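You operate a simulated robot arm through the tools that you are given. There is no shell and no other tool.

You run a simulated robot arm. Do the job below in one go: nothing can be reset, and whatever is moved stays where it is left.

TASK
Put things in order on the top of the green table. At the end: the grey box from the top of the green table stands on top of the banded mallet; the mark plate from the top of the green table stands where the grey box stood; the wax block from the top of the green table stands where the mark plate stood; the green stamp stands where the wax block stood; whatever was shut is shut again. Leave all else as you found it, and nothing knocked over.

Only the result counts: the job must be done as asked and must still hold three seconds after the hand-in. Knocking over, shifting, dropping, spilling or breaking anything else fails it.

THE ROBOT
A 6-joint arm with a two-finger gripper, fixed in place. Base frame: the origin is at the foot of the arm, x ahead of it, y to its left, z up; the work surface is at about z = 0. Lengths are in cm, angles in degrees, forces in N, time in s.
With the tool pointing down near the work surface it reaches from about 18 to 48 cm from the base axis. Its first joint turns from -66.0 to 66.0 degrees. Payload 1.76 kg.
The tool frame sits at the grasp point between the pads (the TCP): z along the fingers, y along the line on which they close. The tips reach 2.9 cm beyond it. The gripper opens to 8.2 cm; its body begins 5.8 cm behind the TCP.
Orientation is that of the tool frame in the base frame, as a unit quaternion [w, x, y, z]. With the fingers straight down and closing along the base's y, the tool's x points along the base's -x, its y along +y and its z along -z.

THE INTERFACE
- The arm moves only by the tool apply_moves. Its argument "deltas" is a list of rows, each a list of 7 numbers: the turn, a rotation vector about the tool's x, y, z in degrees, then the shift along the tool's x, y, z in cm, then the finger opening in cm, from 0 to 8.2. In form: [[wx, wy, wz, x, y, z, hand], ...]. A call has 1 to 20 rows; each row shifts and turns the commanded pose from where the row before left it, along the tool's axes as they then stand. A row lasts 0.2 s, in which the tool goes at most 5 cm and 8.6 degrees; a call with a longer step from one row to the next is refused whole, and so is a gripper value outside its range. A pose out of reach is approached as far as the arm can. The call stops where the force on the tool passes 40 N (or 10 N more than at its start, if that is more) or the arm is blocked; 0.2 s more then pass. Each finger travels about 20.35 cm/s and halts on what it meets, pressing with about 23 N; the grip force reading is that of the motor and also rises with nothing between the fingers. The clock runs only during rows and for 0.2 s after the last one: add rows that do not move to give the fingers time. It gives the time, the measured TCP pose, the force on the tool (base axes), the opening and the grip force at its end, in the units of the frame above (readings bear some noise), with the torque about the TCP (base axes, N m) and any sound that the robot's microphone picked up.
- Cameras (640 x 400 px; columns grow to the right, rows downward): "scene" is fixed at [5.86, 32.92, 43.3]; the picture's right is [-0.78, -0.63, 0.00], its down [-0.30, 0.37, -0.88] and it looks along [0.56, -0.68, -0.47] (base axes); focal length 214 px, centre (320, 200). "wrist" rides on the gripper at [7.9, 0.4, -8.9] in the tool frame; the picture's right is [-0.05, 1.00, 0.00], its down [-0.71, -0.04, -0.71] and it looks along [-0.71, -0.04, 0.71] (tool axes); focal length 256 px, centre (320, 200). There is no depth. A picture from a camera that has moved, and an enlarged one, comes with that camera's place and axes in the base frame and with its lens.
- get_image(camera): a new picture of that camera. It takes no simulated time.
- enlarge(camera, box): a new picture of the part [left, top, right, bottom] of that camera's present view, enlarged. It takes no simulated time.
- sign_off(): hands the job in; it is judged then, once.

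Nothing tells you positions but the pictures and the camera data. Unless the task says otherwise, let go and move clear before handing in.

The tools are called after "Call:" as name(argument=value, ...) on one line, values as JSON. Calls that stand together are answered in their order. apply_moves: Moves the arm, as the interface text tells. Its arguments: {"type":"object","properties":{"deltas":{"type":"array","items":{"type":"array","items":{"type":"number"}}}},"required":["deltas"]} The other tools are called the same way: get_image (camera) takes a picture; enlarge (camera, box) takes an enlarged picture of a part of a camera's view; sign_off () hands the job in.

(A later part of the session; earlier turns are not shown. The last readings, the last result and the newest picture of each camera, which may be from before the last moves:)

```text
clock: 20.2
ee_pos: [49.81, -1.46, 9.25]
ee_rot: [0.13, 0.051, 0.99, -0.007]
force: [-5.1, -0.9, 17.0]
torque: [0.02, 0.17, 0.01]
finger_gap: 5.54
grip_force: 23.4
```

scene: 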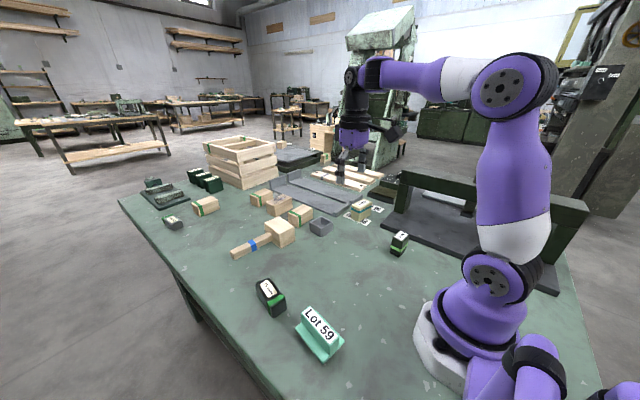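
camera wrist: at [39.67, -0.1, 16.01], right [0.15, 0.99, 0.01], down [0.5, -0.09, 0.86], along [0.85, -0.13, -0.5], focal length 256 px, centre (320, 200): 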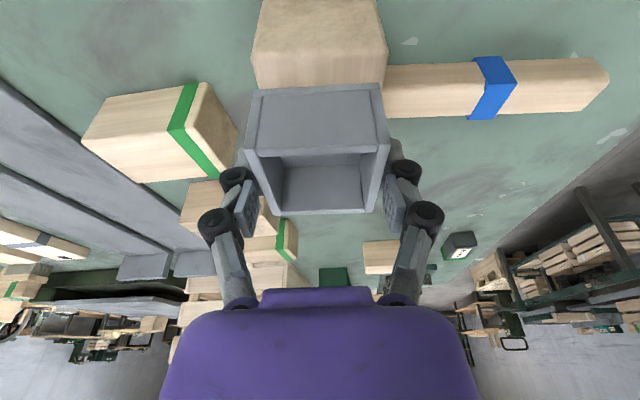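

Contact is made (17 N). I'll ease off the pressure and then open the fingers.

Call:
apply_moves(deltas=[[0, 0, 0, -0.05, 0, -0.19, 4.5], [0, 0, 0, 0, 0, 0, 5.6], [0, 0, 0, 0, 0, 0, 6.2], [0, 0, 0, 0, 0, 0, 7.4], [0, 0, 0, 0, 0, 0, 8.2], [0, 0, 0, 0, 0, 0, 8.2]])

Call:
get_image(camera="wrist")

Call:
enlarge(camera="scene", box=[230, 180, 330, 260])

```text
clock: 21.6
ee_pos: [49.64, -1.47, 9.25]
ee_rot: [0.129, 0.051, 0.99, -0.007]
force: [-0.6, -0.3, 0.6]
torque: [0.01, 0.01, 0.02]
finger_gap: 8.19
grip_force: 0.0
```

```text
taken
camera wrist: at [39.66, -0.08, 15.96], right [0.15, 0.99, 0.01], down [0.49, -0.09, 0.86], along [0.86, -0.13, -0.5], focal length 256 px, centre (320, 200)
```

wrist: 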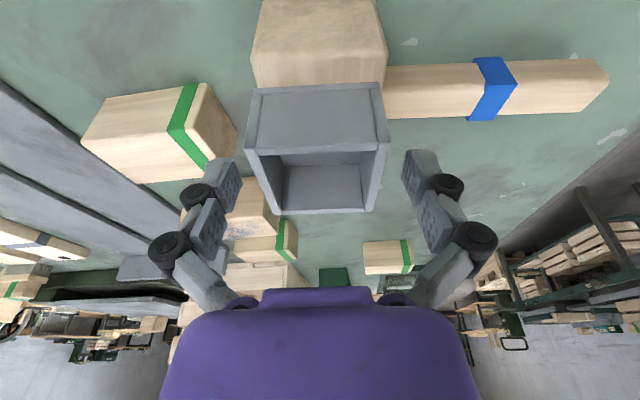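

```text
5.00 times, centred on (280, 220) of scene
camera zoom: at [5.86, 32.92, 43.3], right [-0.78, -0.63, 0.0], down [-0.3, 0.37, -0.88], along [0.56, -0.68, -0.47], focal length 1072 px, centre (520, 100)
```

zoom: 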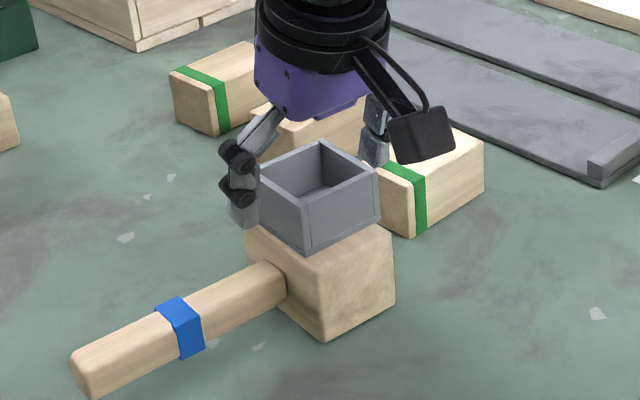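

The grey box stands on the mallet head. I'll back straight up, straighten the tool and go over the mark plate (Lot 59).

Call:
apply_moves(deltas=[[0, 0, 0, -0.4, 0, -1.5, 8.2], [0, 0, 0, -0.78, 0, -2.9, 8.2], [0, 0, 0, -1.0, 0, -3.8, 8.2], [0, 0, 0, -0.9, 0, -3.4, 8.2], [0, 7.5, 0, 0, 0, 0, 8.2], [0, 7.5, 0, 0, 0, 0, 8.2], [0, 0, 2.5, 0, 0, 0, 8.2], [0, 0, 0, 3.9, 1.49, 0, 8.2], [0, 0, 0, 3.9, 1.49, 0, 8.2], [0, 0, 0, 3.9, 1.49, 0, 8.2], [0, 0, 0, 3.9, 1.49, 0, 8.2], [0, 0, 0, 3.9, 1.49, 0, 8.2], [0, 0, 0, 3.9, 1.49, 0, 8.2], [0, 0, 0, 3.9, 1.49, 0, 8.2], [0, 0, 0, 3.9, 1.49, 0, 8.2], [0, 0, 0, 0, 0, 0, 8.2]])

Call:
get_image(camera="wrist")

Call:
get_image(camera="scene")

```text
clock: 25.0
ee_pos: [14.31, 13.74, 18.39]
ee_rot: [-0.001, 0.074, 0.997, 0.0]
force: [0.5, 0.5, -0.9]
torque: [0.0, 0.02, 0.0]
finger_gap: 8.2
grip_force: 0.1
out of reach, approached as far as the arm can: row 4, 5, 6
```

```text
taken
camera wrist: at [6.5, 15.21, 27.42], right [0.2, 0.98, 0.0], down [0.69, -0.14, 0.71], along [0.69, -0.14, -0.71], focal length 256 px, centre (320, 200)
```

wrist: 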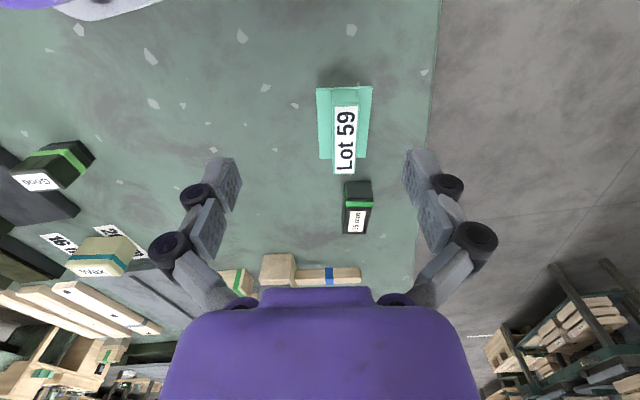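

```text
taken
```

scene: 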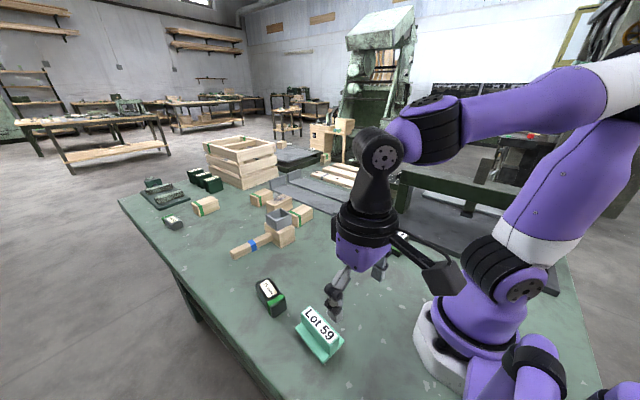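

I'm near the mark plate, though some rows were clamped by reach. I'll re-measure it from this view before approaching.

Call:
enlarge(camera="wrist", box=[290, 70, 400, 190])

Call:
enlarge(camera="scene", box=[240, 190, 330, 270])

```text
3.33 times, centred on (345, 130) of wrist
camera zoom: at [6.5, 15.21, 27.42], right [0.2, 0.98, 0.0], down [0.69, -0.14, 0.71], along [0.69, -0.14, -0.71], focal length 853 px, centre (237, 433)
```

zoom: 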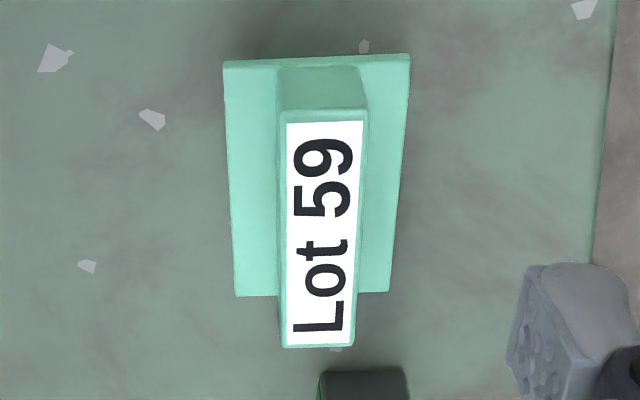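

```text
5.00 times, centred on (285, 230) of scene
camera zoom: at [5.86, 32.92, 43.3], right [-0.78, -0.63, 0.0], down [-0.3, 0.37, -0.88], along [0.56, -0.68, -0.47], focal length 1072 px, centre (495, 50)
```

zoom: 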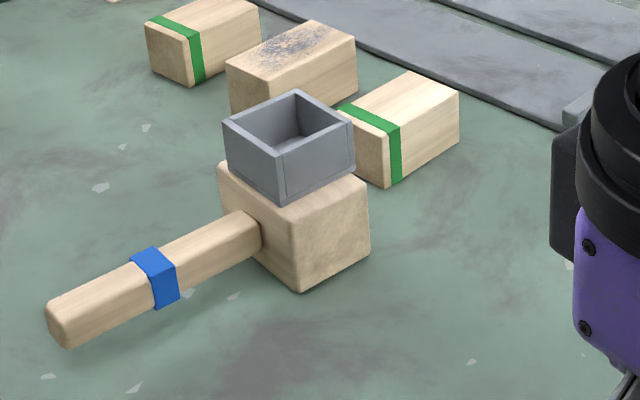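

The grey box sits well on the mallet. Lot 59's fin is centred at about (20.35, 14.87) with its top at z≈6, so I'll hover above it with the fingers across the fin.

Call:
apply_moves(deltas=[[0, 0, 0, -1.94, 0.67, 1.0, 6.5], [0, 0, 0, -1.94, 0.67, 1.7, 6.5], [0, 0, 0, -1.93, 0.67, 1.7, 6.5], [0, 0, 0, 0, 0, 0, 6.5]])

Call:
get_image(camera="wrist")

Call:
enlarge(camera="scene", box=[270, 250, 390, 370])

```text
clock: 26.0
ee_pos: [20.44, 14.84, 13.88]
ee_rot: [-0.002, 0.072, 0.997, 0.0]
force: [0.4, 0.3, -0.5]
torque: [0.01, 0.01, 0.05]
finger_gap: 6.51
grip_force: 0.1
```

```text
taken
camera wrist: at [12.53, 16.29, 22.87], right [0.2, 0.98, 0.0], down [0.69, -0.14, 0.71], along [0.69, -0.14, -0.71], focal length 256 px, centre (320, 200)
```

wrist: 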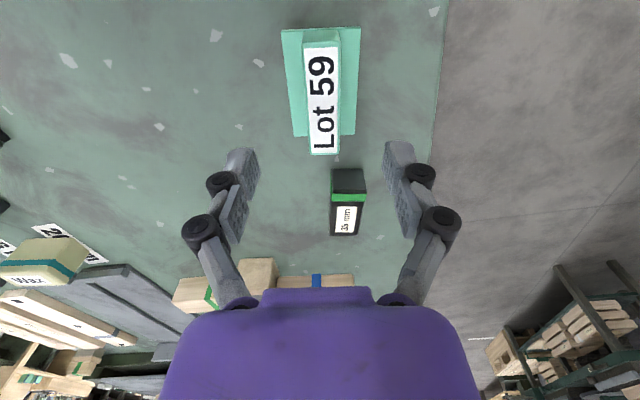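

```text
3.33 times, centred on (330, 310) of scene
camera zoom: at [5.86, 32.92, 43.3], right [-0.78, -0.63, 0.0], down [-0.3, 0.37, -0.88], along [0.56, -0.68, -0.47], focal length 715 px, centre (287, -167)
```

zoom: 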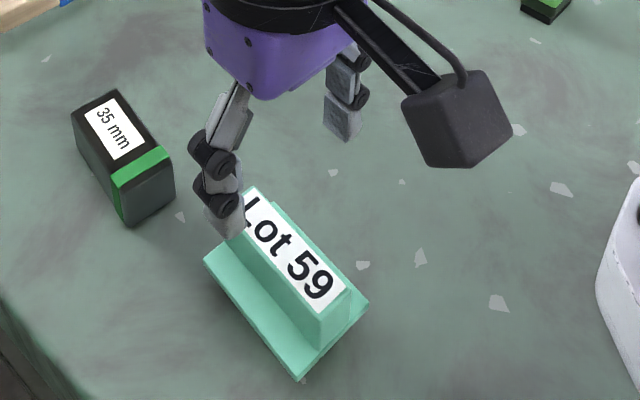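

The fin is about 0.2 cm off centre, so I'll correct and descend until the tips are just above the base plate.

Call:
apply_moves(deltas=[[0, 0, 0, 0, 0.22, 2.5, 6.5], [0, 0, 0, 0, 0, 2.5, 6.5], [0, 0, 0, 0, 0, 1.5, 6.5], [0, 0, 0, 0, 0, 0.9, 6.5], [0, 0, 0, 0, 0, 0, 6.5]])

Call:
get_image(camera="wrist")

Call:
enlarge(camera="scene", box=[270, 250, 390, 370])

```text
clock: 27.2
ee_pos: [20.43, 15.05, 6.47]
ee_rot: [-0.002, 0.073, 0.997, 0.0]
force: [0.6, 0.5, -0.6]
torque: [-0.01, 0.01, 0.01]
finger_gap: 6.5
grip_force: 0.0
```

```text
taken
camera wrist: at [12.52, 16.55, 15.5], right [0.2, 0.98, 0.0], down [0.7, -0.14, 0.7], along [0.69, -0.14, -0.71], focal length 256 px, centre (320, 200)
```

wrist: 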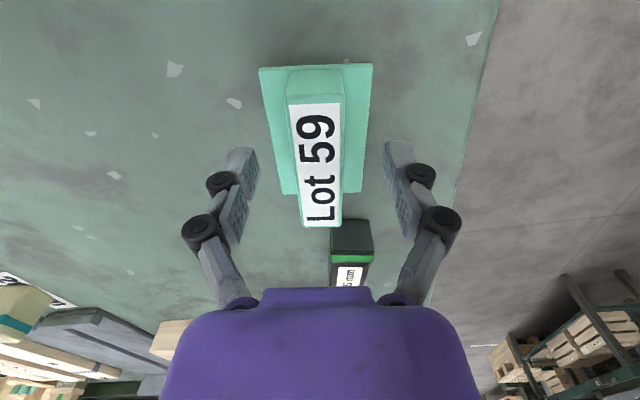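

```text
3.33 times, centred on (330, 310) of scene
camera zoom: at [5.86, 32.92, 43.3], right [-0.78, -0.63, 0.0], down [-0.3, 0.37, -0.88], along [0.56, -0.68, -0.47], focal length 715 px, centre (287, -167)
```

zoom: 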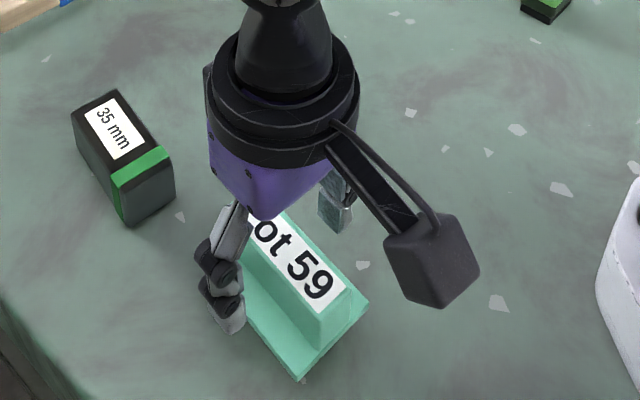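

The fin is centred between the pads. Closing on it.

Call:
apply_moves(deltas=[[0, 0, 0, 0, 0, 0, 3.5], [0, 0, 0, 0, 0, 0, 1.2], [0, 0, 0, 0, 0, 0, 1.2], [0, 0, 0, 0, 0, 0, 1.2]])

Call:
enlarge(camera="scene", box=[270, 250, 390, 370])

Call:
get_image(camera="wrist")

```text
clock: 28.2
ee_pos: [20.41, 15.21, 6.39]
ee_rot: [0.0, 0.073, 0.997, 0.0]
force: [-1.2, -2.9, 11.0]
torque: [0.03, 0.03, -0.07]
finger_gap: 2.4
grip_force: 23.6
```

```text
3.33 times, centred on (330, 310) of scene
camera zoom: at [5.86, 32.92, 43.3], right [-0.78, -0.63, 0.0], down [-0.3, 0.37, -0.88], along [0.56, -0.68, -0.47], focal length 715 px, centre (287, -167)
```

zoom: 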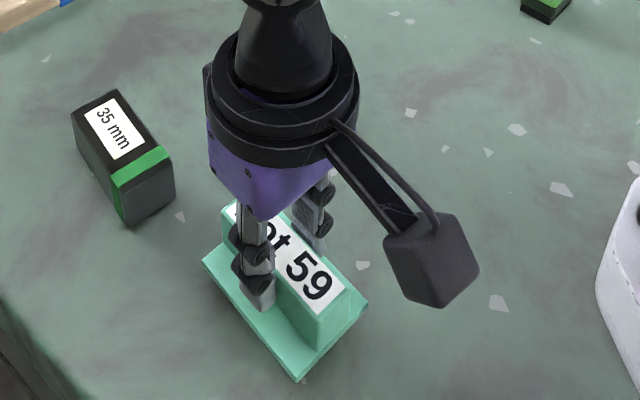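

```text
taken
camera wrist: at [12.53, 16.56, 15.53], right [0.2, 0.98, 0.0], down [0.69, -0.14, 0.71], along [0.69, -0.14, -0.71], focal length 256 px, centre (320, 200)
```

wrist: 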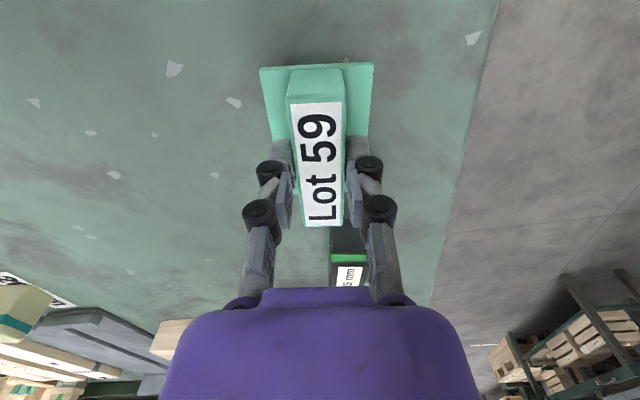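

Lot 59 is gripped by its fin. I'll lift it a few centimetres and check whether the black foot comes along.

Call:
apply_moves(deltas=[[0, 0, 0, 0, 0, -0.5, 1.2], [0, 0, 0, 0, 0, -1.0, 1.2], [0, 0, 0, 0, 0, -1.5, 1.2], [0, 0, 0, 0, 0, -1.5, 1.2], [0, 0, 0, 0, 0, 0, 1.2]])

Call:
enlarge(camera="scene", box=[270, 250, 390, 370])

Call:
get_image(camera="wrist")

```text
clock: 29.4
ee_pos: [20.4, 15.16, 11.15]
ee_rot: [-0.001, 0.073, 0.997, 0.0]
force: [-0.5, -0.1, -2.4]
torque: [0.0, 0.0, -0.03]
finger_gap: 2.34
grip_force: 23.3
```

```text
3.33 times, centred on (330, 310) of scene
camera zoom: at [5.86, 32.92, 43.3], right [-0.78, -0.63, 0.0], down [-0.3, 0.37, -0.88], along [0.56, -0.68, -0.47], focal length 715 px, centre (287, -167)
```

zoom: 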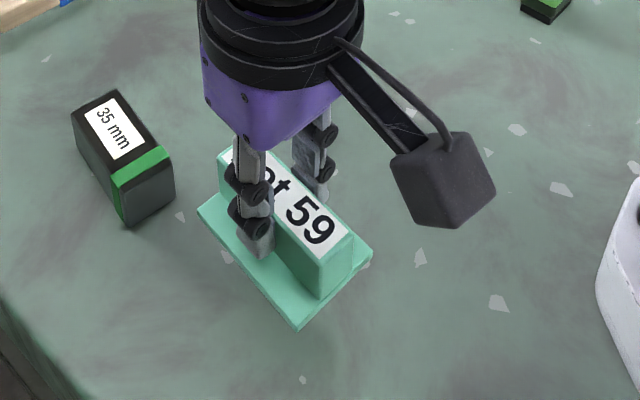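

```text
taken
camera wrist: at [12.58, 16.54, 20.06], right [0.2, 0.98, 0.0], down [0.7, -0.14, 0.7], along [0.69, -0.14, -0.71], focal length 256 px, centre (320, 200)
```

wrist: 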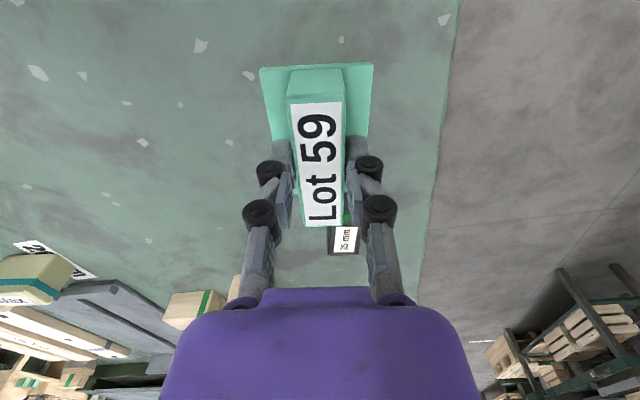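

The whole piece came up and the table spot beneath is clear, so the black foot belongs to Lot 59. Next I'll raise it and carry it over the grey box's old place at (42.5, -13.1).

Call:
apply_moves(deltas=[[0, 0, 0, 0, 0, -2.5, 1.2], [0, 0, 0, 0, 0, -2.5, 1.2], [0, 0, 0, -2.17, -2.057, 0, 1.2], [0, 0, 0, -2.17, -2.057, 0, 1.2], [0, 0, 0, -2.17, -2.057, 0, 1.2], [0, 0, 0, -2.17, -2.057, 0, 1.2], [0, 0, 0, -2.17, -2.057, 0, 1.2], [0, 0, 0, -2.17, -2.057, 0, 1.2], [0, 0, 0, -2.17, -2.057, 0, 1.2], [0, 0, 0, -2.17, -2.057, 0, 1.2], [0, 0, 0, -2.17, -2.057, 0, 1.2], [0, 0, 0, -2.17, -2.057, 0, 1.2], [0, 0, 0, -2.17, -2.057, 0, 1.2], [0, 0, 0, -2.17, -2.057, 0, 1.2], [0, 0, 0, 0, 0, 0, 1.2]])

Call:
get_image(camera="wrist")

Call:
get_image(camera="scene")

```text
clock: 32.6
ee_pos: [42.68, -13.31, 15.97]
ee_rot: [-0.003, 0.074, 0.997, 0.001]
force: [0.3, -0.2, -3.0]
torque: [-0.04, 0.0, 0.03]
finger_gap: 2.37
grip_force: 23.0
```

```text
taken
camera wrist: at [34.78, -11.79, 24.95], right [0.2, 0.98, 0.0], down [0.7, -0.14, 0.7], along [0.69, -0.14, -0.71], focal length 256 px, centre (320, 200)
```

wrist: 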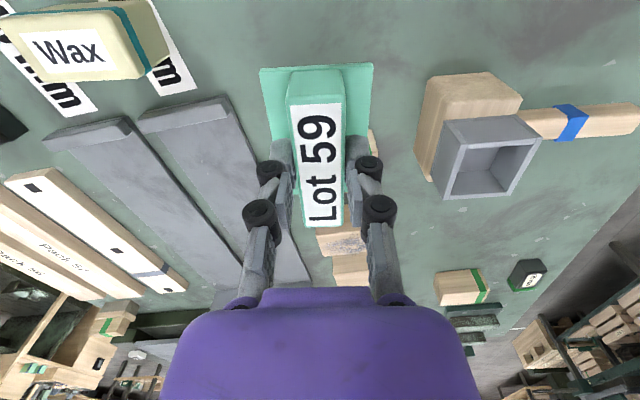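

```text
taken
```

scene: 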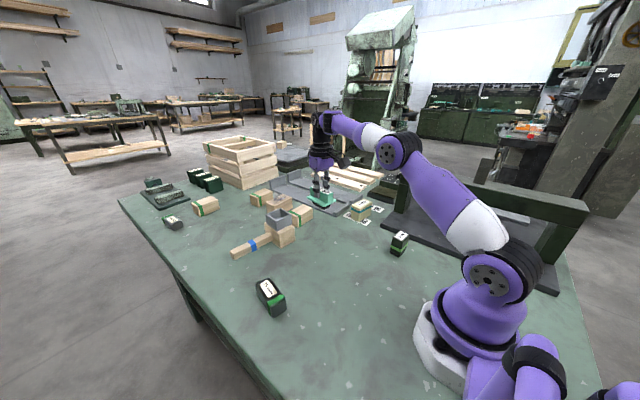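

It is over the old grey box spot, about 0.2 cm off. I'll correct and lower.

Call:
apply_moves(deltas=[[0, 0, 0, 0.17, 0.18, 2.5, 1.2], [0, 0, 0, 0, 0, 2.5, 1.2], [0, 0, 0, 0, 0, 2.0, 1.2], [0, 0, 0, 0, 0, 1.5, 1.2], [0, 0, 0, 0, 0, 0, 1.2]])

Call:
enlarge(camera="scene", box=[260, 160, 380, 250])

Call:
get_image(camera="wrist")

```text
clock: 33.8
ee_pos: [42.54, -12.98, 7.46]
ee_rot: [-0.002, 0.074, 0.997, 0.0]
force: [0.0, -0.8, -3.0]
torque: [0.0, 0.01, 0.02]
finger_gap: 2.37
grip_force: 23.2
```

```text
4.44 times, centred on (320, 205) of scene
camera zoom: at [5.86, 32.92, 43.3], right [-0.78, -0.63, 0.0], down [-0.3, 0.37, -0.88], along [0.56, -0.68, -0.47], focal length 953 px, centre (320, 178)
```

zoom: 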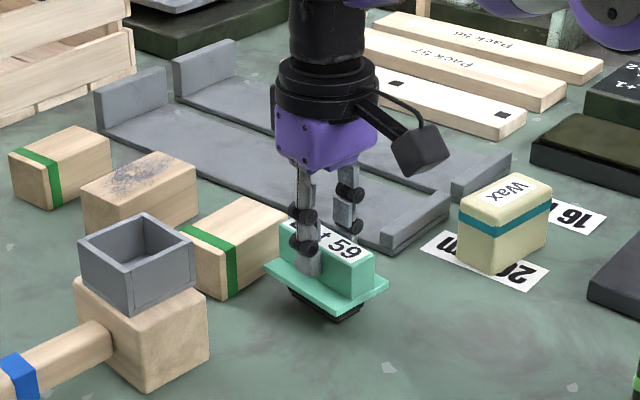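

```text
taken
camera wrist: at [34.57, -11.56, 16.45], right [0.2, 0.98, 0.0], down [0.7, -0.14, 0.7], along [0.69, -0.14, -0.71], focal length 256 px, centre (320, 200)
```

wrist: 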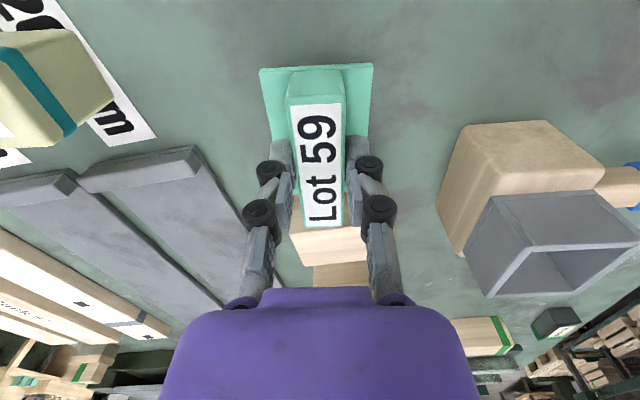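

The black foot is clearly part of Lot 59. I'll lower in small steps to contact.

Call:
apply_moves(deltas=[[0, 0, 0, 0, 0, 0.5, 1.2], [0, 0, 0, 0, 0, 0.3, 1.2], [0, 0, 0, 0, 0, 0.15, 1.2], [0, 0, 0, 0, 0, 0, 1.2]])

```text
clock: 34.8
ee_pos: [42.4, -13.01, 6.52]
ee_rot: [-0.002, 0.073, 0.997, 0.0]
force: [0.1, 0.5, -3.8]
torque: [-0.01, 0.03, -0.01]
finger_gap: 2.37
grip_force: 22.9
```

Call:
apply_moves(deltas=[[0, 0, 0, 0, 0, 0.1, 1.2], [0, 0, 0, 0, 0, 0.1, 1.2], [0, 0, 0, 0, 0, 0, 1.2]])

Call:
enlarge(camera="scene", box=[280, 180, 360, 240])

```text
clock: 35.6
ee_pos: [42.47, -13.08, 6.5]
ee_rot: [-0.001, 0.073, 0.997, 0.001]
force: [-9.2, 1.9, 20.7]
torque: [0.1, 0.31, 0.02]
finger_gap: 2.37
grip_force: 22.8
```

```text
6.67 times, centred on (320, 210) of scene
camera zoom: at [5.85, 32.92, 43.3], right [-0.78, -0.63, 0.0], down [-0.3, 0.37, -0.88], along [0.56, -0.68, -0.47], focal length 1430 px, centre (320, 133)
```

zoom: 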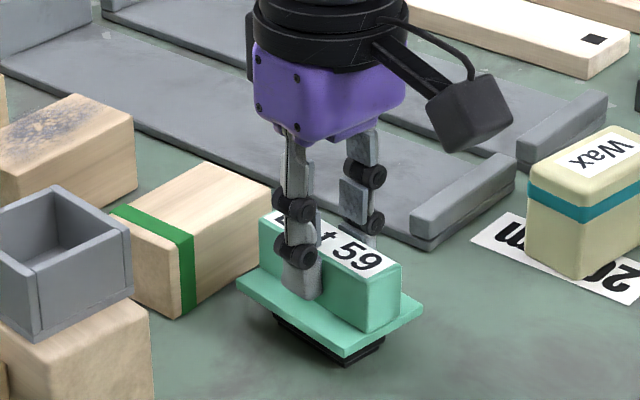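

Contact made (about 21 N). I'll ease off slightly, open and back away upward.

Call:
apply_moves(deltas=[[0, 0, 0, 0, 0, -0.12, 1.2], [0, 0, 0, 0, 0, 0, 2.4], [0, 0, 0, 0, 0, 0, 3.2], [0, 0, 0, 0, 0, 0, 4.5], [0, 0, 0, 0, 0, 0, 6.0], [0, 0, 0, 0, 0, 0, 6.0]])

Call:
enlarge(camera="scene", box=[280, 180, 360, 240])

```text
clock: 37.0
ee_pos: [42.5, -12.92, 6.63]
ee_rot: [-0.002, 0.073, 0.997, -0.001]
force: [-0.3, 0.4, 0.7]
torque: [0.01, 0.01, 0.01]
finger_gap: 6.01
grip_force: 0.0
```

```text
6.67 times, centred on (320, 210) of scene
camera zoom: at [5.86, 32.92, 43.3], right [-0.78, -0.63, 0.0], down [-0.3, 0.37, -0.88], along [0.56, -0.68, -0.47], focal length 1430 px, centre (320, 133)
```

zoom: 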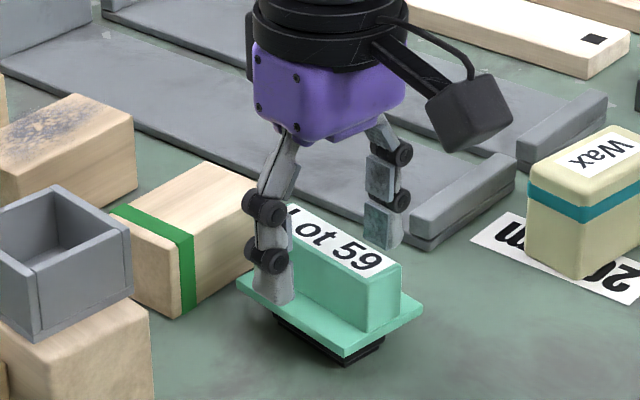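

Lot 59 stands on the grey box's old spot. I'll rise, turn the hand about 90° so the fingers close across the wax block's short side, and hover near it.

Call:
apply_moves(deltas=[[0, 0, 0, 0, 0, -2, 6.0], [0, 0, 0, 0, 0, -3.5, 6.0], [0, 0, 0, 0, 0, -3.5, 6.0], [0, 0, 8.2, 0, 0, 0, 6.0], [0, 0, 8.2, 0, 0, 0, 6.0], [0, 0, 8.2, 0, 0, 0, 6.0], [0, 0, 8.2, 0, 0, 0, 6.0], [0, 0, 8.2, 0, 0, 0, 6.0], [0, 0, 8.2, 0, 0, 0, 6.0], [0, 0, 8.2, 0, 0, 0, 6.0], [0, 0, 8.2, 0, 0, 0, 6.0], [0, 0, 8.2, 0, 0, 0, 6.0], [0, 0, 8.2, 0, 0, 0, 6.0], [0, 0, 7.5, 0, 0, 0, 6.0], [0, 0, 0, 0, 0, 0, 6.0]])

Call:
get_image(camera="wrist")

Call:
enlarge(camera="scene", box=[240, 140, 400, 260])

```text
clock: 40.2
ee_pos: [42.4, -13.07, 15.44]
ee_rot: [-0.001, 0.755, 0.656, -0.001]
force: [0.3, 0.0, 0.0]
torque: [0.01, 0.02, -0.02]
finger_gap: 6.0
grip_force: 0.0
```

```text
taken
camera wrist: at [43.88, -5.31, 24.46], right [0.98, -0.19, 0.0], down [-0.13, -0.69, 0.71], along [-0.14, -0.69, -0.71], focal length 256 px, centre (320, 200)
```

wrist: 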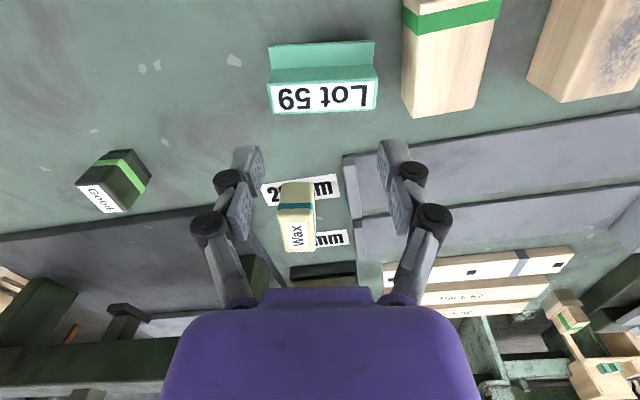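

```text
3.33 times, centred on (320, 200) of scene
camera zoom: at [5.86, 32.92, 43.3], right [-0.78, -0.63, 0.0], down [-0.3, 0.37, -0.88], along [0.56, -0.68, -0.47], focal length 715 px, centre (320, 200)
```

zoom: 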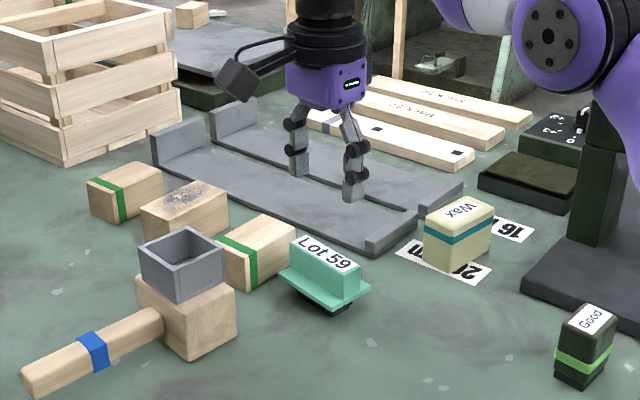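

The hand has turned. I'll measure the wax block again from this side.

Call:
enlarge(camera="wrist", box=[230, 150, 390, 270])

Call:
enlarge(camera="wrist", box=[0, 180, 230, 400])

```text
3.33 times, centred on (310, 210) of wrist
camera zoom: at [43.88, -5.31, 24.46], right [0.98, -0.19, 0.0], down [-0.13, -0.69, 0.71], along [-0.14, -0.69, -0.71], focal length 853 px, centre (353, 167)
```

zoom: 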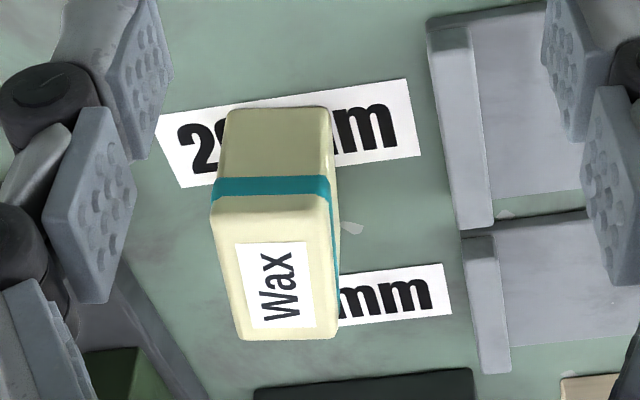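

```text
1.82 times, centred on (115, 290) of wrist
camera zoom: at [43.88, -5.31, 24.46], right [0.98, -0.19, 0.0], down [-0.13, -0.69, 0.71], along [-0.14, -0.69, -0.71], focal length 465 px, centre (693, 36)
```

zoom: 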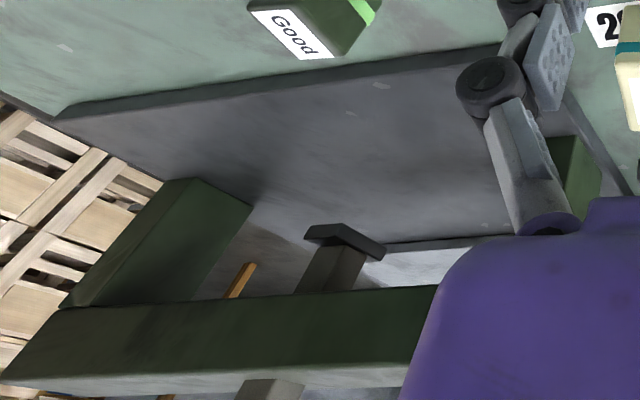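

The wax is confirmed at about (36.5, -29.3), about 3.6 × 7.1 and about 5.2 high. I'll hover above it.

Call:
apply_moves(deltas=[[0, 0, 0, -3.38, -0.716, 0.48, 6.0], [0, 0, 0, -3.38, -0.716, 0.48, 6.0], [0, 0, 0, -3.38, -0.716, 0.48, 6.0], [0, 0, 0, -3.38, -0.716, 0.48, 6.0], [0, 0, 0, -3.38, -0.716, 0.48, 6.0], [0, 0, 0, 0, 0, 0, 6.0]])

Call:
get_image(camera="wrist")

Call:
enlarge(camera="scene", box=[300, 150, 420, 240])

```text
clock: 41.6
ee_pos: [36.35, -29.1, 13.04]
ee_rot: [-0.001, 0.754, 0.657, -0.002]
force: [-0.3, 0.4, 0.1]
torque: [0.04, -0.04, -0.01]
finger_gap: 6.01
grip_force: 0.0
```

```text
taken
camera wrist: at [37.9, -21.56, 22.01], right [0.98, -0.19, 0.0], down [-0.13, -0.69, 0.71], along [-0.14, -0.69, -0.71], focal length 256 px, centre (320, 200)
```

wrist: 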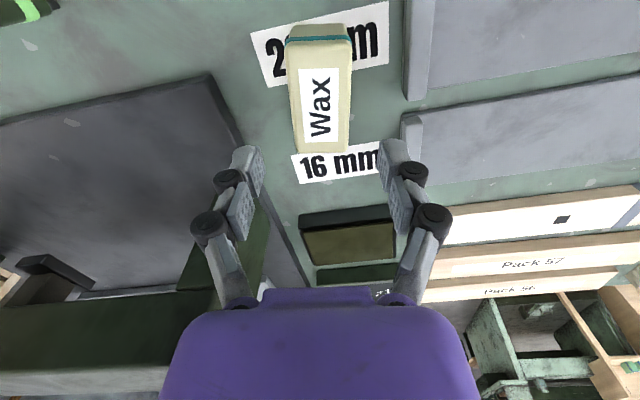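

```text
4.44 times, centred on (360, 195) of scene
camera zoom: at [5.86, 32.92, 43.3], right [-0.78, -0.63, 0.0], down [-0.3, 0.37, -0.88], along [0.56, -0.68, -0.47], focal length 953 px, centre (142, 222)
```

zoom: 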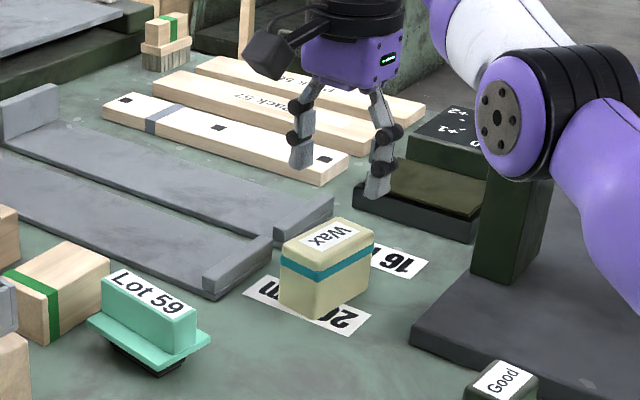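

The wax is well centred between the fingers with clearance to the steel channel. Descending.

Call:
apply_moves(deltas=[[0, 0, 0, 0.1, 0, 3, 6.0], [0, 0, 0, 0, 0, 3, 6.0], [0, 0, 0, 0, 0, 2.2, 6.0], [0, 0, 0, 0, 0, 1.3, 6.0], [0, 0, 0, 0, 0, 0, 6.0]])

Call:
get_image(camera="wrist")

Call:
enlarge(camera="scene", box=[300, 150, 420, 240])

```text
clock: 42.8
ee_pos: [37.46, -29.87, 3.75]
ee_rot: [-0.002, 0.755, 0.656, -0.001]
force: [0.3, -0.7, -0.4]
torque: [0.02, 0.01, -0.01]
finger_gap: 6.01
grip_force: 0.0
out of reach, approached as far as the arm can: row 1, 2
```

```text
taken
camera wrist: at [38.93, -22.18, 12.71], right [0.98, -0.19, 0.0], down [-0.13, -0.69, 0.71], along [-0.14, -0.69, -0.71], focal length 256 px, centre (320, 200)
```

wrist: 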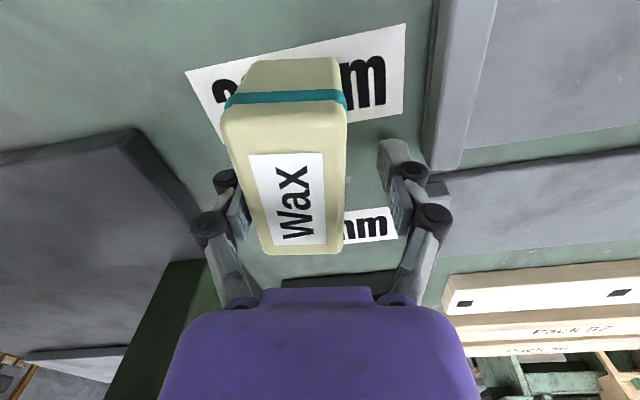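

```text
4.44 times, centred on (360, 195) of scene
camera zoom: at [5.86, 32.92, 43.3], right [-0.78, -0.63, 0.0], down [-0.3, 0.37, -0.88], along [0.56, -0.68, -0.47], focal length 953 px, centre (142, 222)
```

zoom: 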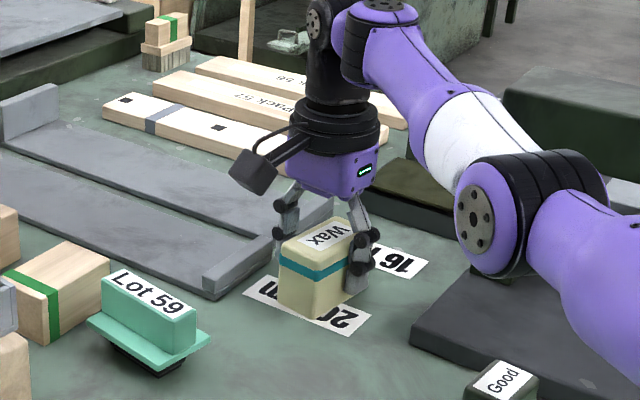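

The arm was clamped by reach on two rows and drifted about 1.1 cm outward, but the wax has not moved. I'll recentre the hand sideways with a small step first.

Call:
apply_moves(deltas=[[0, 0, 0, 0, -0.5, 0, 6.0], [0, 0, 0, 0, 0, 0, 6.0]])

Call:
get_image(camera="wrist")

```text
clock: 43.4
ee_pos: [37.22, -29.96, 3.83]
ee_rot: [-0.001, 0.754, 0.657, -0.004]
force: [-0.6, -0.7, 0.5]
torque: [-0.03, 0.02, -0.03]
finger_gap: 6.01
grip_force: 0.0
out of reach, approached as far as the arm can: row 1
```

```text
taken
camera wrist: at [38.72, -22.18, 12.71], right [0.98, -0.19, -0.01], down [-0.13, -0.69, 0.71], along [-0.14, -0.7, -0.7], focal length 256 px, centre (320, 200)
```

wrist: 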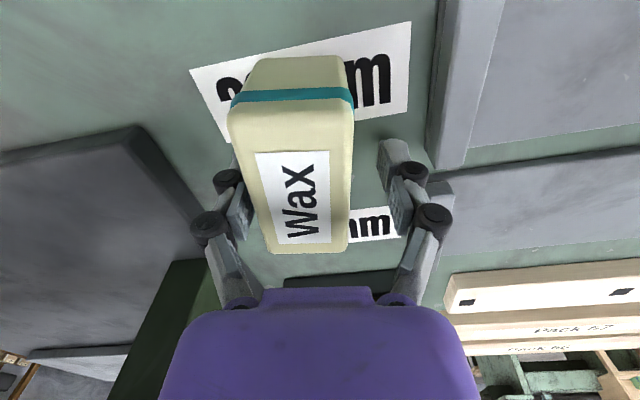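

The hand only partly followed. I'll look at the whole arm to see what limits it.

Call:
get_image(camera="scene")

Call:
enlarge(camera="scene", box=[340, 110, 600, 300])

```text
taken
```

scene: 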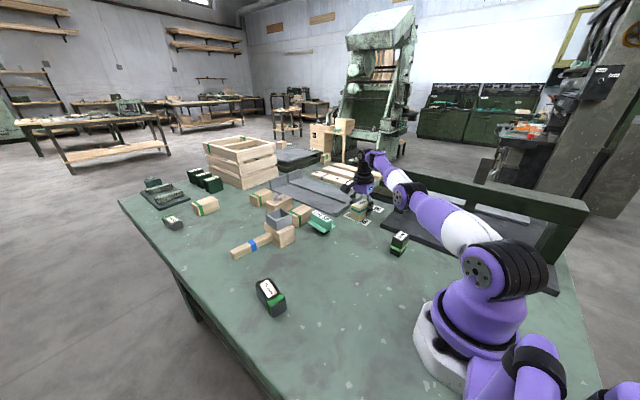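

```text
2.11 times, centred on (470, 205) of scene
camera zoom: at [5.86, 32.92, 43.3], right [-0.78, -0.63, 0.0], down [-0.3, 0.37, -0.88], along [0.56, -0.68, -0.47], focal length 452 px, centre (4, 190)
```

zoom: 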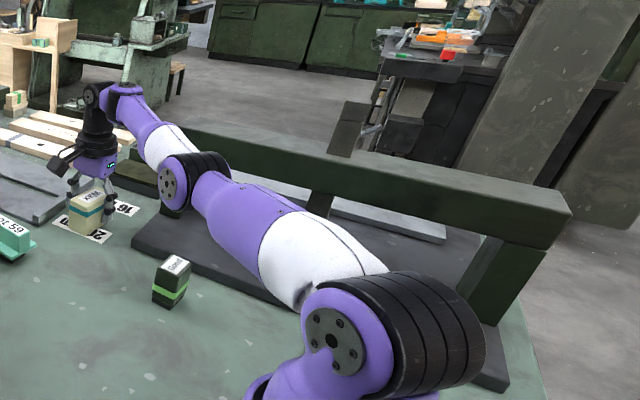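

The arm is fully straight here, so the hover was too high for this radius. I'll back straight up off the wax, pull inward to bend the elbow, and come in again lower.

Call:
apply_moves(deltas=[[0, 0, 0, 0, 0, -1.5, 6.0], [0, 0, 0, 0, 0, -1.5, 6.0], [0, 0, 0, 0, 0, 0, 6.0]])

Call:
get_image(camera="wrist")

```text
clock: 44.2
ee_pos: [37.34, -29.83, 6.72]
ee_rot: [-0.001, 0.754, 0.657, -0.001]
force: [0.0, -0.5, -0.6]
torque: [0.01, -0.01, 0.02]
finger_gap: 6.01
grip_force: 0.1
```

```text
taken
camera wrist: at [38.66, -22.23, 15.71], right [0.98, -0.19, 0.0], down [-0.13, -0.69, 0.71], along [-0.14, -0.69, -0.71], focal length 256 px, centre (320, 200)
```

wrist: 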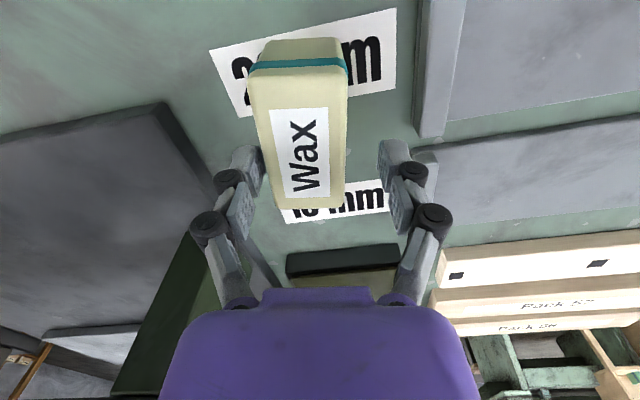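

No limit flagged this time. I'll rise to clear the wax and then pull inward.

Call:
apply_moves(deltas=[[0, 0, 0, 0, 0, -1.5, 6.0], [0, 0, 0, 0, 0, -1.5, 6.0], [0, 0, 0, 0, 0, 0, 6.0]])

Call:
enlarge(camera="scene", box=[340, 110, 600, 300])

```text
clock: 45.0
ee_pos: [36.55, -30.19, 9.76]
ee_rot: [-0.001, 0.754, 0.656, -0.001]
force: [0.4, 0.1, -0.5]
torque: [0.01, 0.0, 0.04]
finger_gap: 6.02
grip_force: 0.1
out of reach, approached as far as the arm can: row 2
```

```text
2.11 times, centred on (470, 205) of scene
camera zoom: at [5.86, 32.92, 43.3], right [-0.78, -0.63, 0.0], down [-0.3, 0.37, -0.88], along [0.56, -0.68, -0.47], focal length 452 px, centre (4, 190)
```

zoom: 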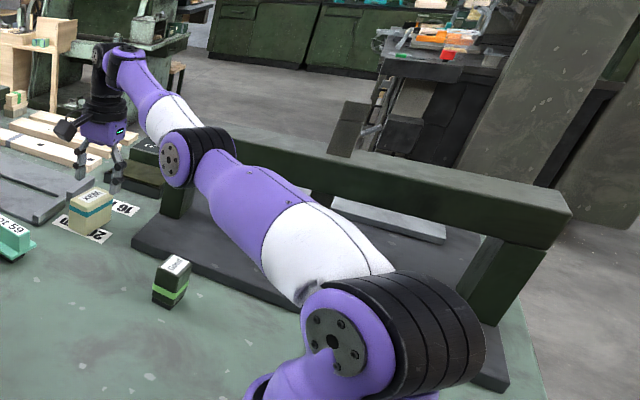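

The pull to the reach limit shifted it slightly. I'll pull radially inward two steps to bend the elbow.

Call:
apply_moves(deltas=[[0, 0, 0, 1.7, -2.6, 0, 6.0], [0, 0, 0, 1.7, -2.6, 0, 6.0], [0, 0, 0, 0, 0, 0, 6.0]])

Call:
enlarge(camera="scene", box=[340, 90, 600, 280])

```text
clock: 45.8
ee_pos: [31.98, -26.06, 9.63]
ee_rot: [0.0, 0.754, 0.656, -0.001]
force: [0.8, 0.5, 0.4]
torque: [0.01, -0.01, 0.01]
finger_gap: 5.99
grip_force: 0.0
out of reach, approached as far as the arm can: row 1
```

```text
2.11 times, centred on (470, 185) of scene
camera zoom: at [5.86, 32.92, 43.3], right [-0.78, -0.63, 0.0], down [-0.3, 0.37, -0.88], along [0.56, -0.68, -0.47], focal length 452 px, centre (4, 232)
```

zoom: 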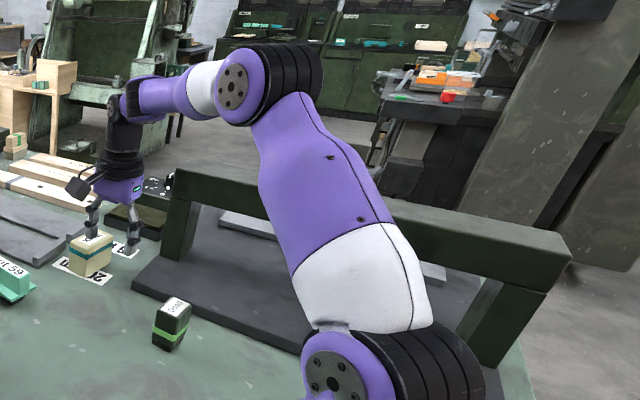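

The elbow is bent up now. I'll approach the wax again at a lower hover.

Call:
apply_moves(deltas=[[0, 0, 0, -0.78, 1.6, 0.13, 6.0], [0, 0, 0, -0.78, 1.6, 0.13, 6.0], [0, 0, 0, -0.79, 1.6, 0.13, 6.0], [0, 0, 0, 0, 0, 0, 6.0]])

Call:
get_image(camera="wrist")

Call:
enlarge(camera="scene", box=[320, 150, 420, 240])

```text
clock: 46.8
ee_pos: [36.27, -28.97, 9.39]
ee_rot: [-0.001, 0.755, 0.656, -0.001]
force: [-0.1, -0.7, -0.4]
torque: [0.02, 0.01, -0.03]
finger_gap: 6.01
grip_force: 0.0
```

```text
taken
camera wrist: at [37.77, -21.3, 18.3], right [0.98, -0.19, 0.0], down [-0.13, -0.69, 0.71], along [-0.14, -0.69, -0.71], focal length 256 px, centre (320, 200)
```

wrist: 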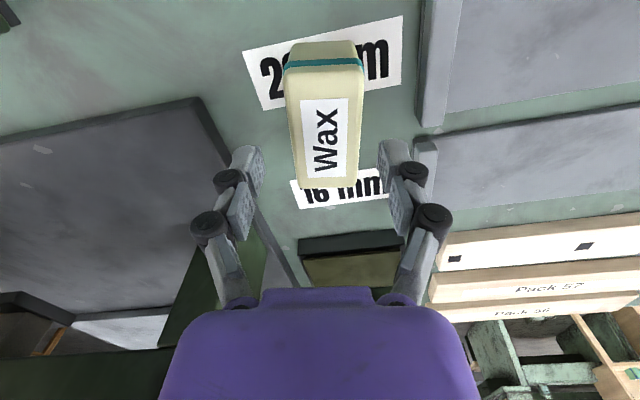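

```text
4.44 times, centred on (370, 195) of scene
camera zoom: at [5.86, 32.92, 43.3], right [-0.78, -0.63, 0.0], down [-0.3, 0.37, -0.88], along [0.56, -0.68, -0.47], focal length 953 px, centre (98, 222)
```

zoom: 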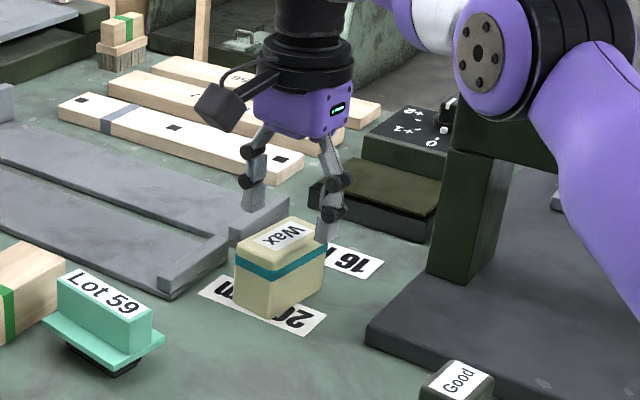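

The wax is slightly (about 0.4 cm) to one side of the hand's centre. I'll check that it hasn't moved and then correct.

Call:
enlarge(camera="scene", box=[335, 190, 395, 230])

```text
10.00 times, centred on (365, 210) of scene
camera zoom: at [5.86, 32.92, 43.3], right [-0.78, -0.63, 0.0], down [-0.3, 0.37, -0.88], along [0.56, -0.68, -0.47], focal length 2145 px, centre (-130, 100)
```

zoom: 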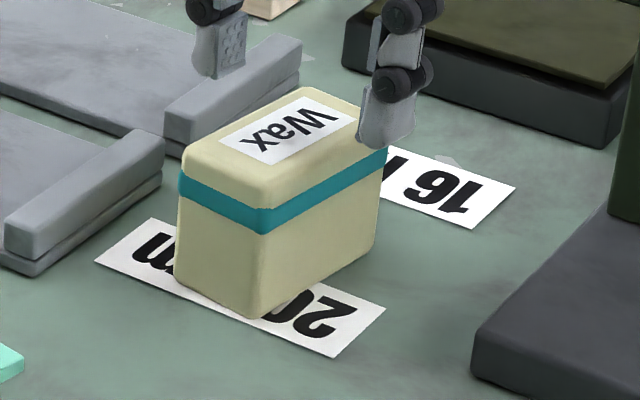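

The wax shifted only about 0.1 cm and the cards are unmoved. I'll recentre and descend around it.

Call:
apply_moves(deltas=[[0, 0, 0, 0.1, 0.38, 0.5, 6.0], [0, 0, 0, 0, 0, 1.8, 6.0], [0, 0, 0, 0, 0, 1.8, 6.0], [0, 0, 0, 0, 0, 1.5, 6.0], [0, 0, 0, 0, 0, 0, 6.0]])

Call:
get_image(camera="wrist")

Call:
enlarge(camera="scene", box=[335, 190, 395, 230])

```text
clock: 48.0
ee_pos: [36.72, -28.87, 3.69]
ee_rot: [-0.002, 0.754, 0.657, -0.001]
force: [0.1, -0.5, -0.2]
torque: [0.04, -0.01, 0.05]
finger_gap: 5.98
grip_force: 0.1
```

```text
taken
camera wrist: at [38.17, -21.28, 12.64], right [0.98, -0.19, 0.0], down [-0.13, -0.69, 0.71], along [-0.14, -0.69, -0.71], focal length 256 px, centre (320, 200)
```

wrist: 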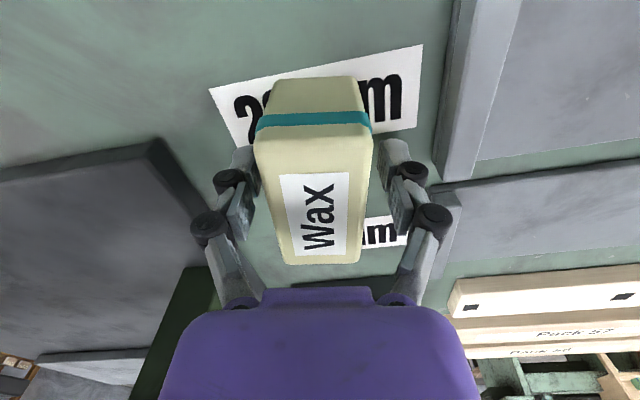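

```text
10.00 times, centred on (365, 210) of scene
camera zoom: at [5.86, 32.92, 43.3], right [-0.78, -0.63, 0.0], down [-0.3, 0.37, -0.88], along [0.56, -0.68, -0.47], focal length 2145 px, centre (-130, 100)
```

zoom: 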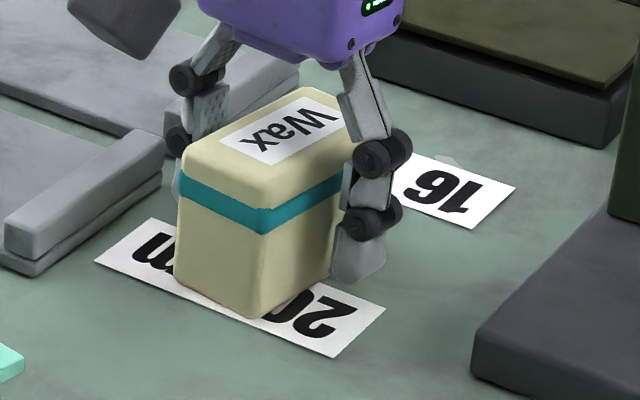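

Both fingers flank the wax evenly. Closing.

Call:
apply_moves(deltas=[[0, 0, 0, 0, 0, 0, 4.5], [0, 0, 0, 0, 0, 0, 2.6], [0, 0, 0, 0, 0, 0, 2.6], [0, 0, 0, 0, 0, 0, 2.6]])

Call:
get_image(camera="wrist")

Call:
enlarge(camera="scene", box=[335, 190, 395, 230])

```text
clock: 49.0
ee_pos: [36.81, -28.95, 3.72]
ee_rot: [-0.002, 0.754, 0.657, -0.002]
force: [0.6, -1.0, 0.0]
torque: [-0.03, -0.02, 0.0]
finger_gap: 3.96
grip_force: 23.3
```

```text
taken
camera wrist: at [38.17, -21.28, 12.67], right [0.98, -0.19, 0.0], down [-0.13, -0.69, 0.71], along [-0.14, -0.69, -0.71], focal length 256 px, centre (320, 200)
```

wrist: 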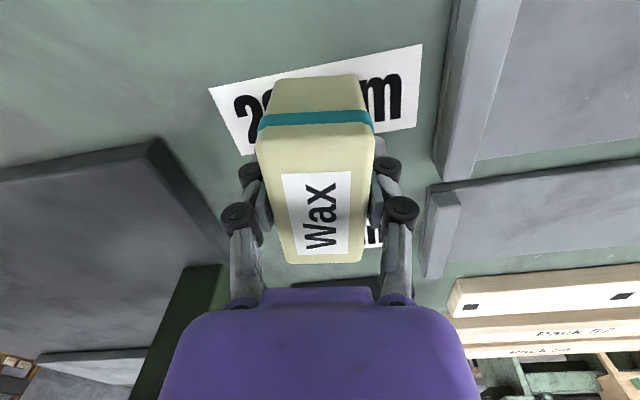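

```text
10.00 times, centred on (365, 210) of scene
camera zoom: at [5.86, 32.92, 43.3], right [-0.78, -0.63, 0.0], down [-0.3, 0.37, -0.88], along [0.56, -0.68, -0.47], focal length 2145 px, centre (-130, 100)
```

zoom: 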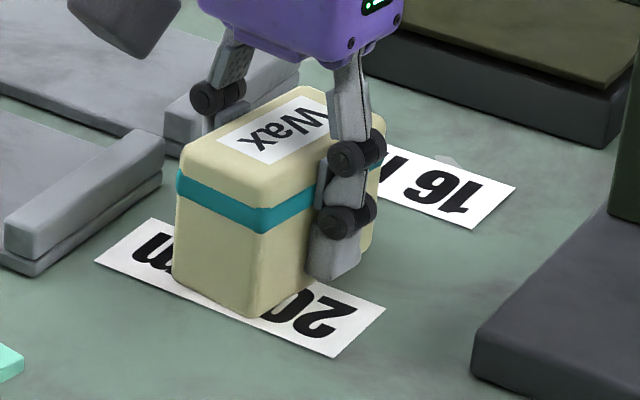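

The wax is gripped (4 cm). I'll lift it a little and then pull inward while rising so the arm stays away from its limit.

Call:
apply_moves(deltas=[[0, 0, 0, 0, 0, -0.5, 2.6], [0, 0, 0, 0, 0, -1.2, 2.6], [0, 0, 0, 0, 0, -1.5, 2.6], [0, 0, 0, 0, 0, 0, 2.6]])

Call:
enlarge(camera="scene", box=[320, 160, 420, 240])

```text
clock: 50.0
ee_pos: [36.89, -29.0, 6.98]
ee_rot: [-0.002, 0.754, 0.657, -0.001]
force: [0.0, -0.4, -0.8]
torque: [0.0, 0.03, -0.03]
finger_gap: 3.94
grip_force: 22.8
```

```text
5.00 times, centred on (370, 200) of scene
camera zoom: at [5.86, 32.92, 43.3], right [-0.78, -0.63, 0.0], down [-0.3, 0.37, -0.88], along [0.56, -0.68, -0.47], focal length 1072 px, centre (70, 200)
```

zoom: 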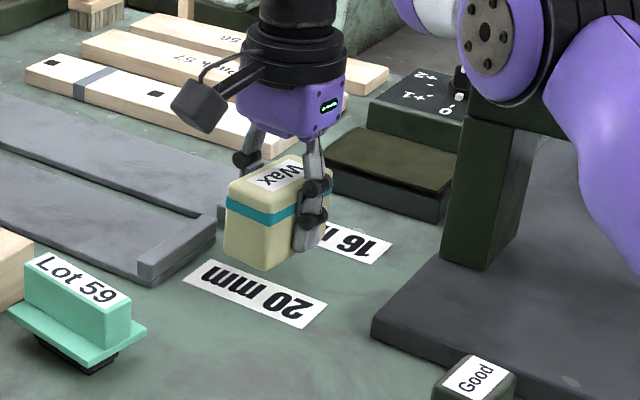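

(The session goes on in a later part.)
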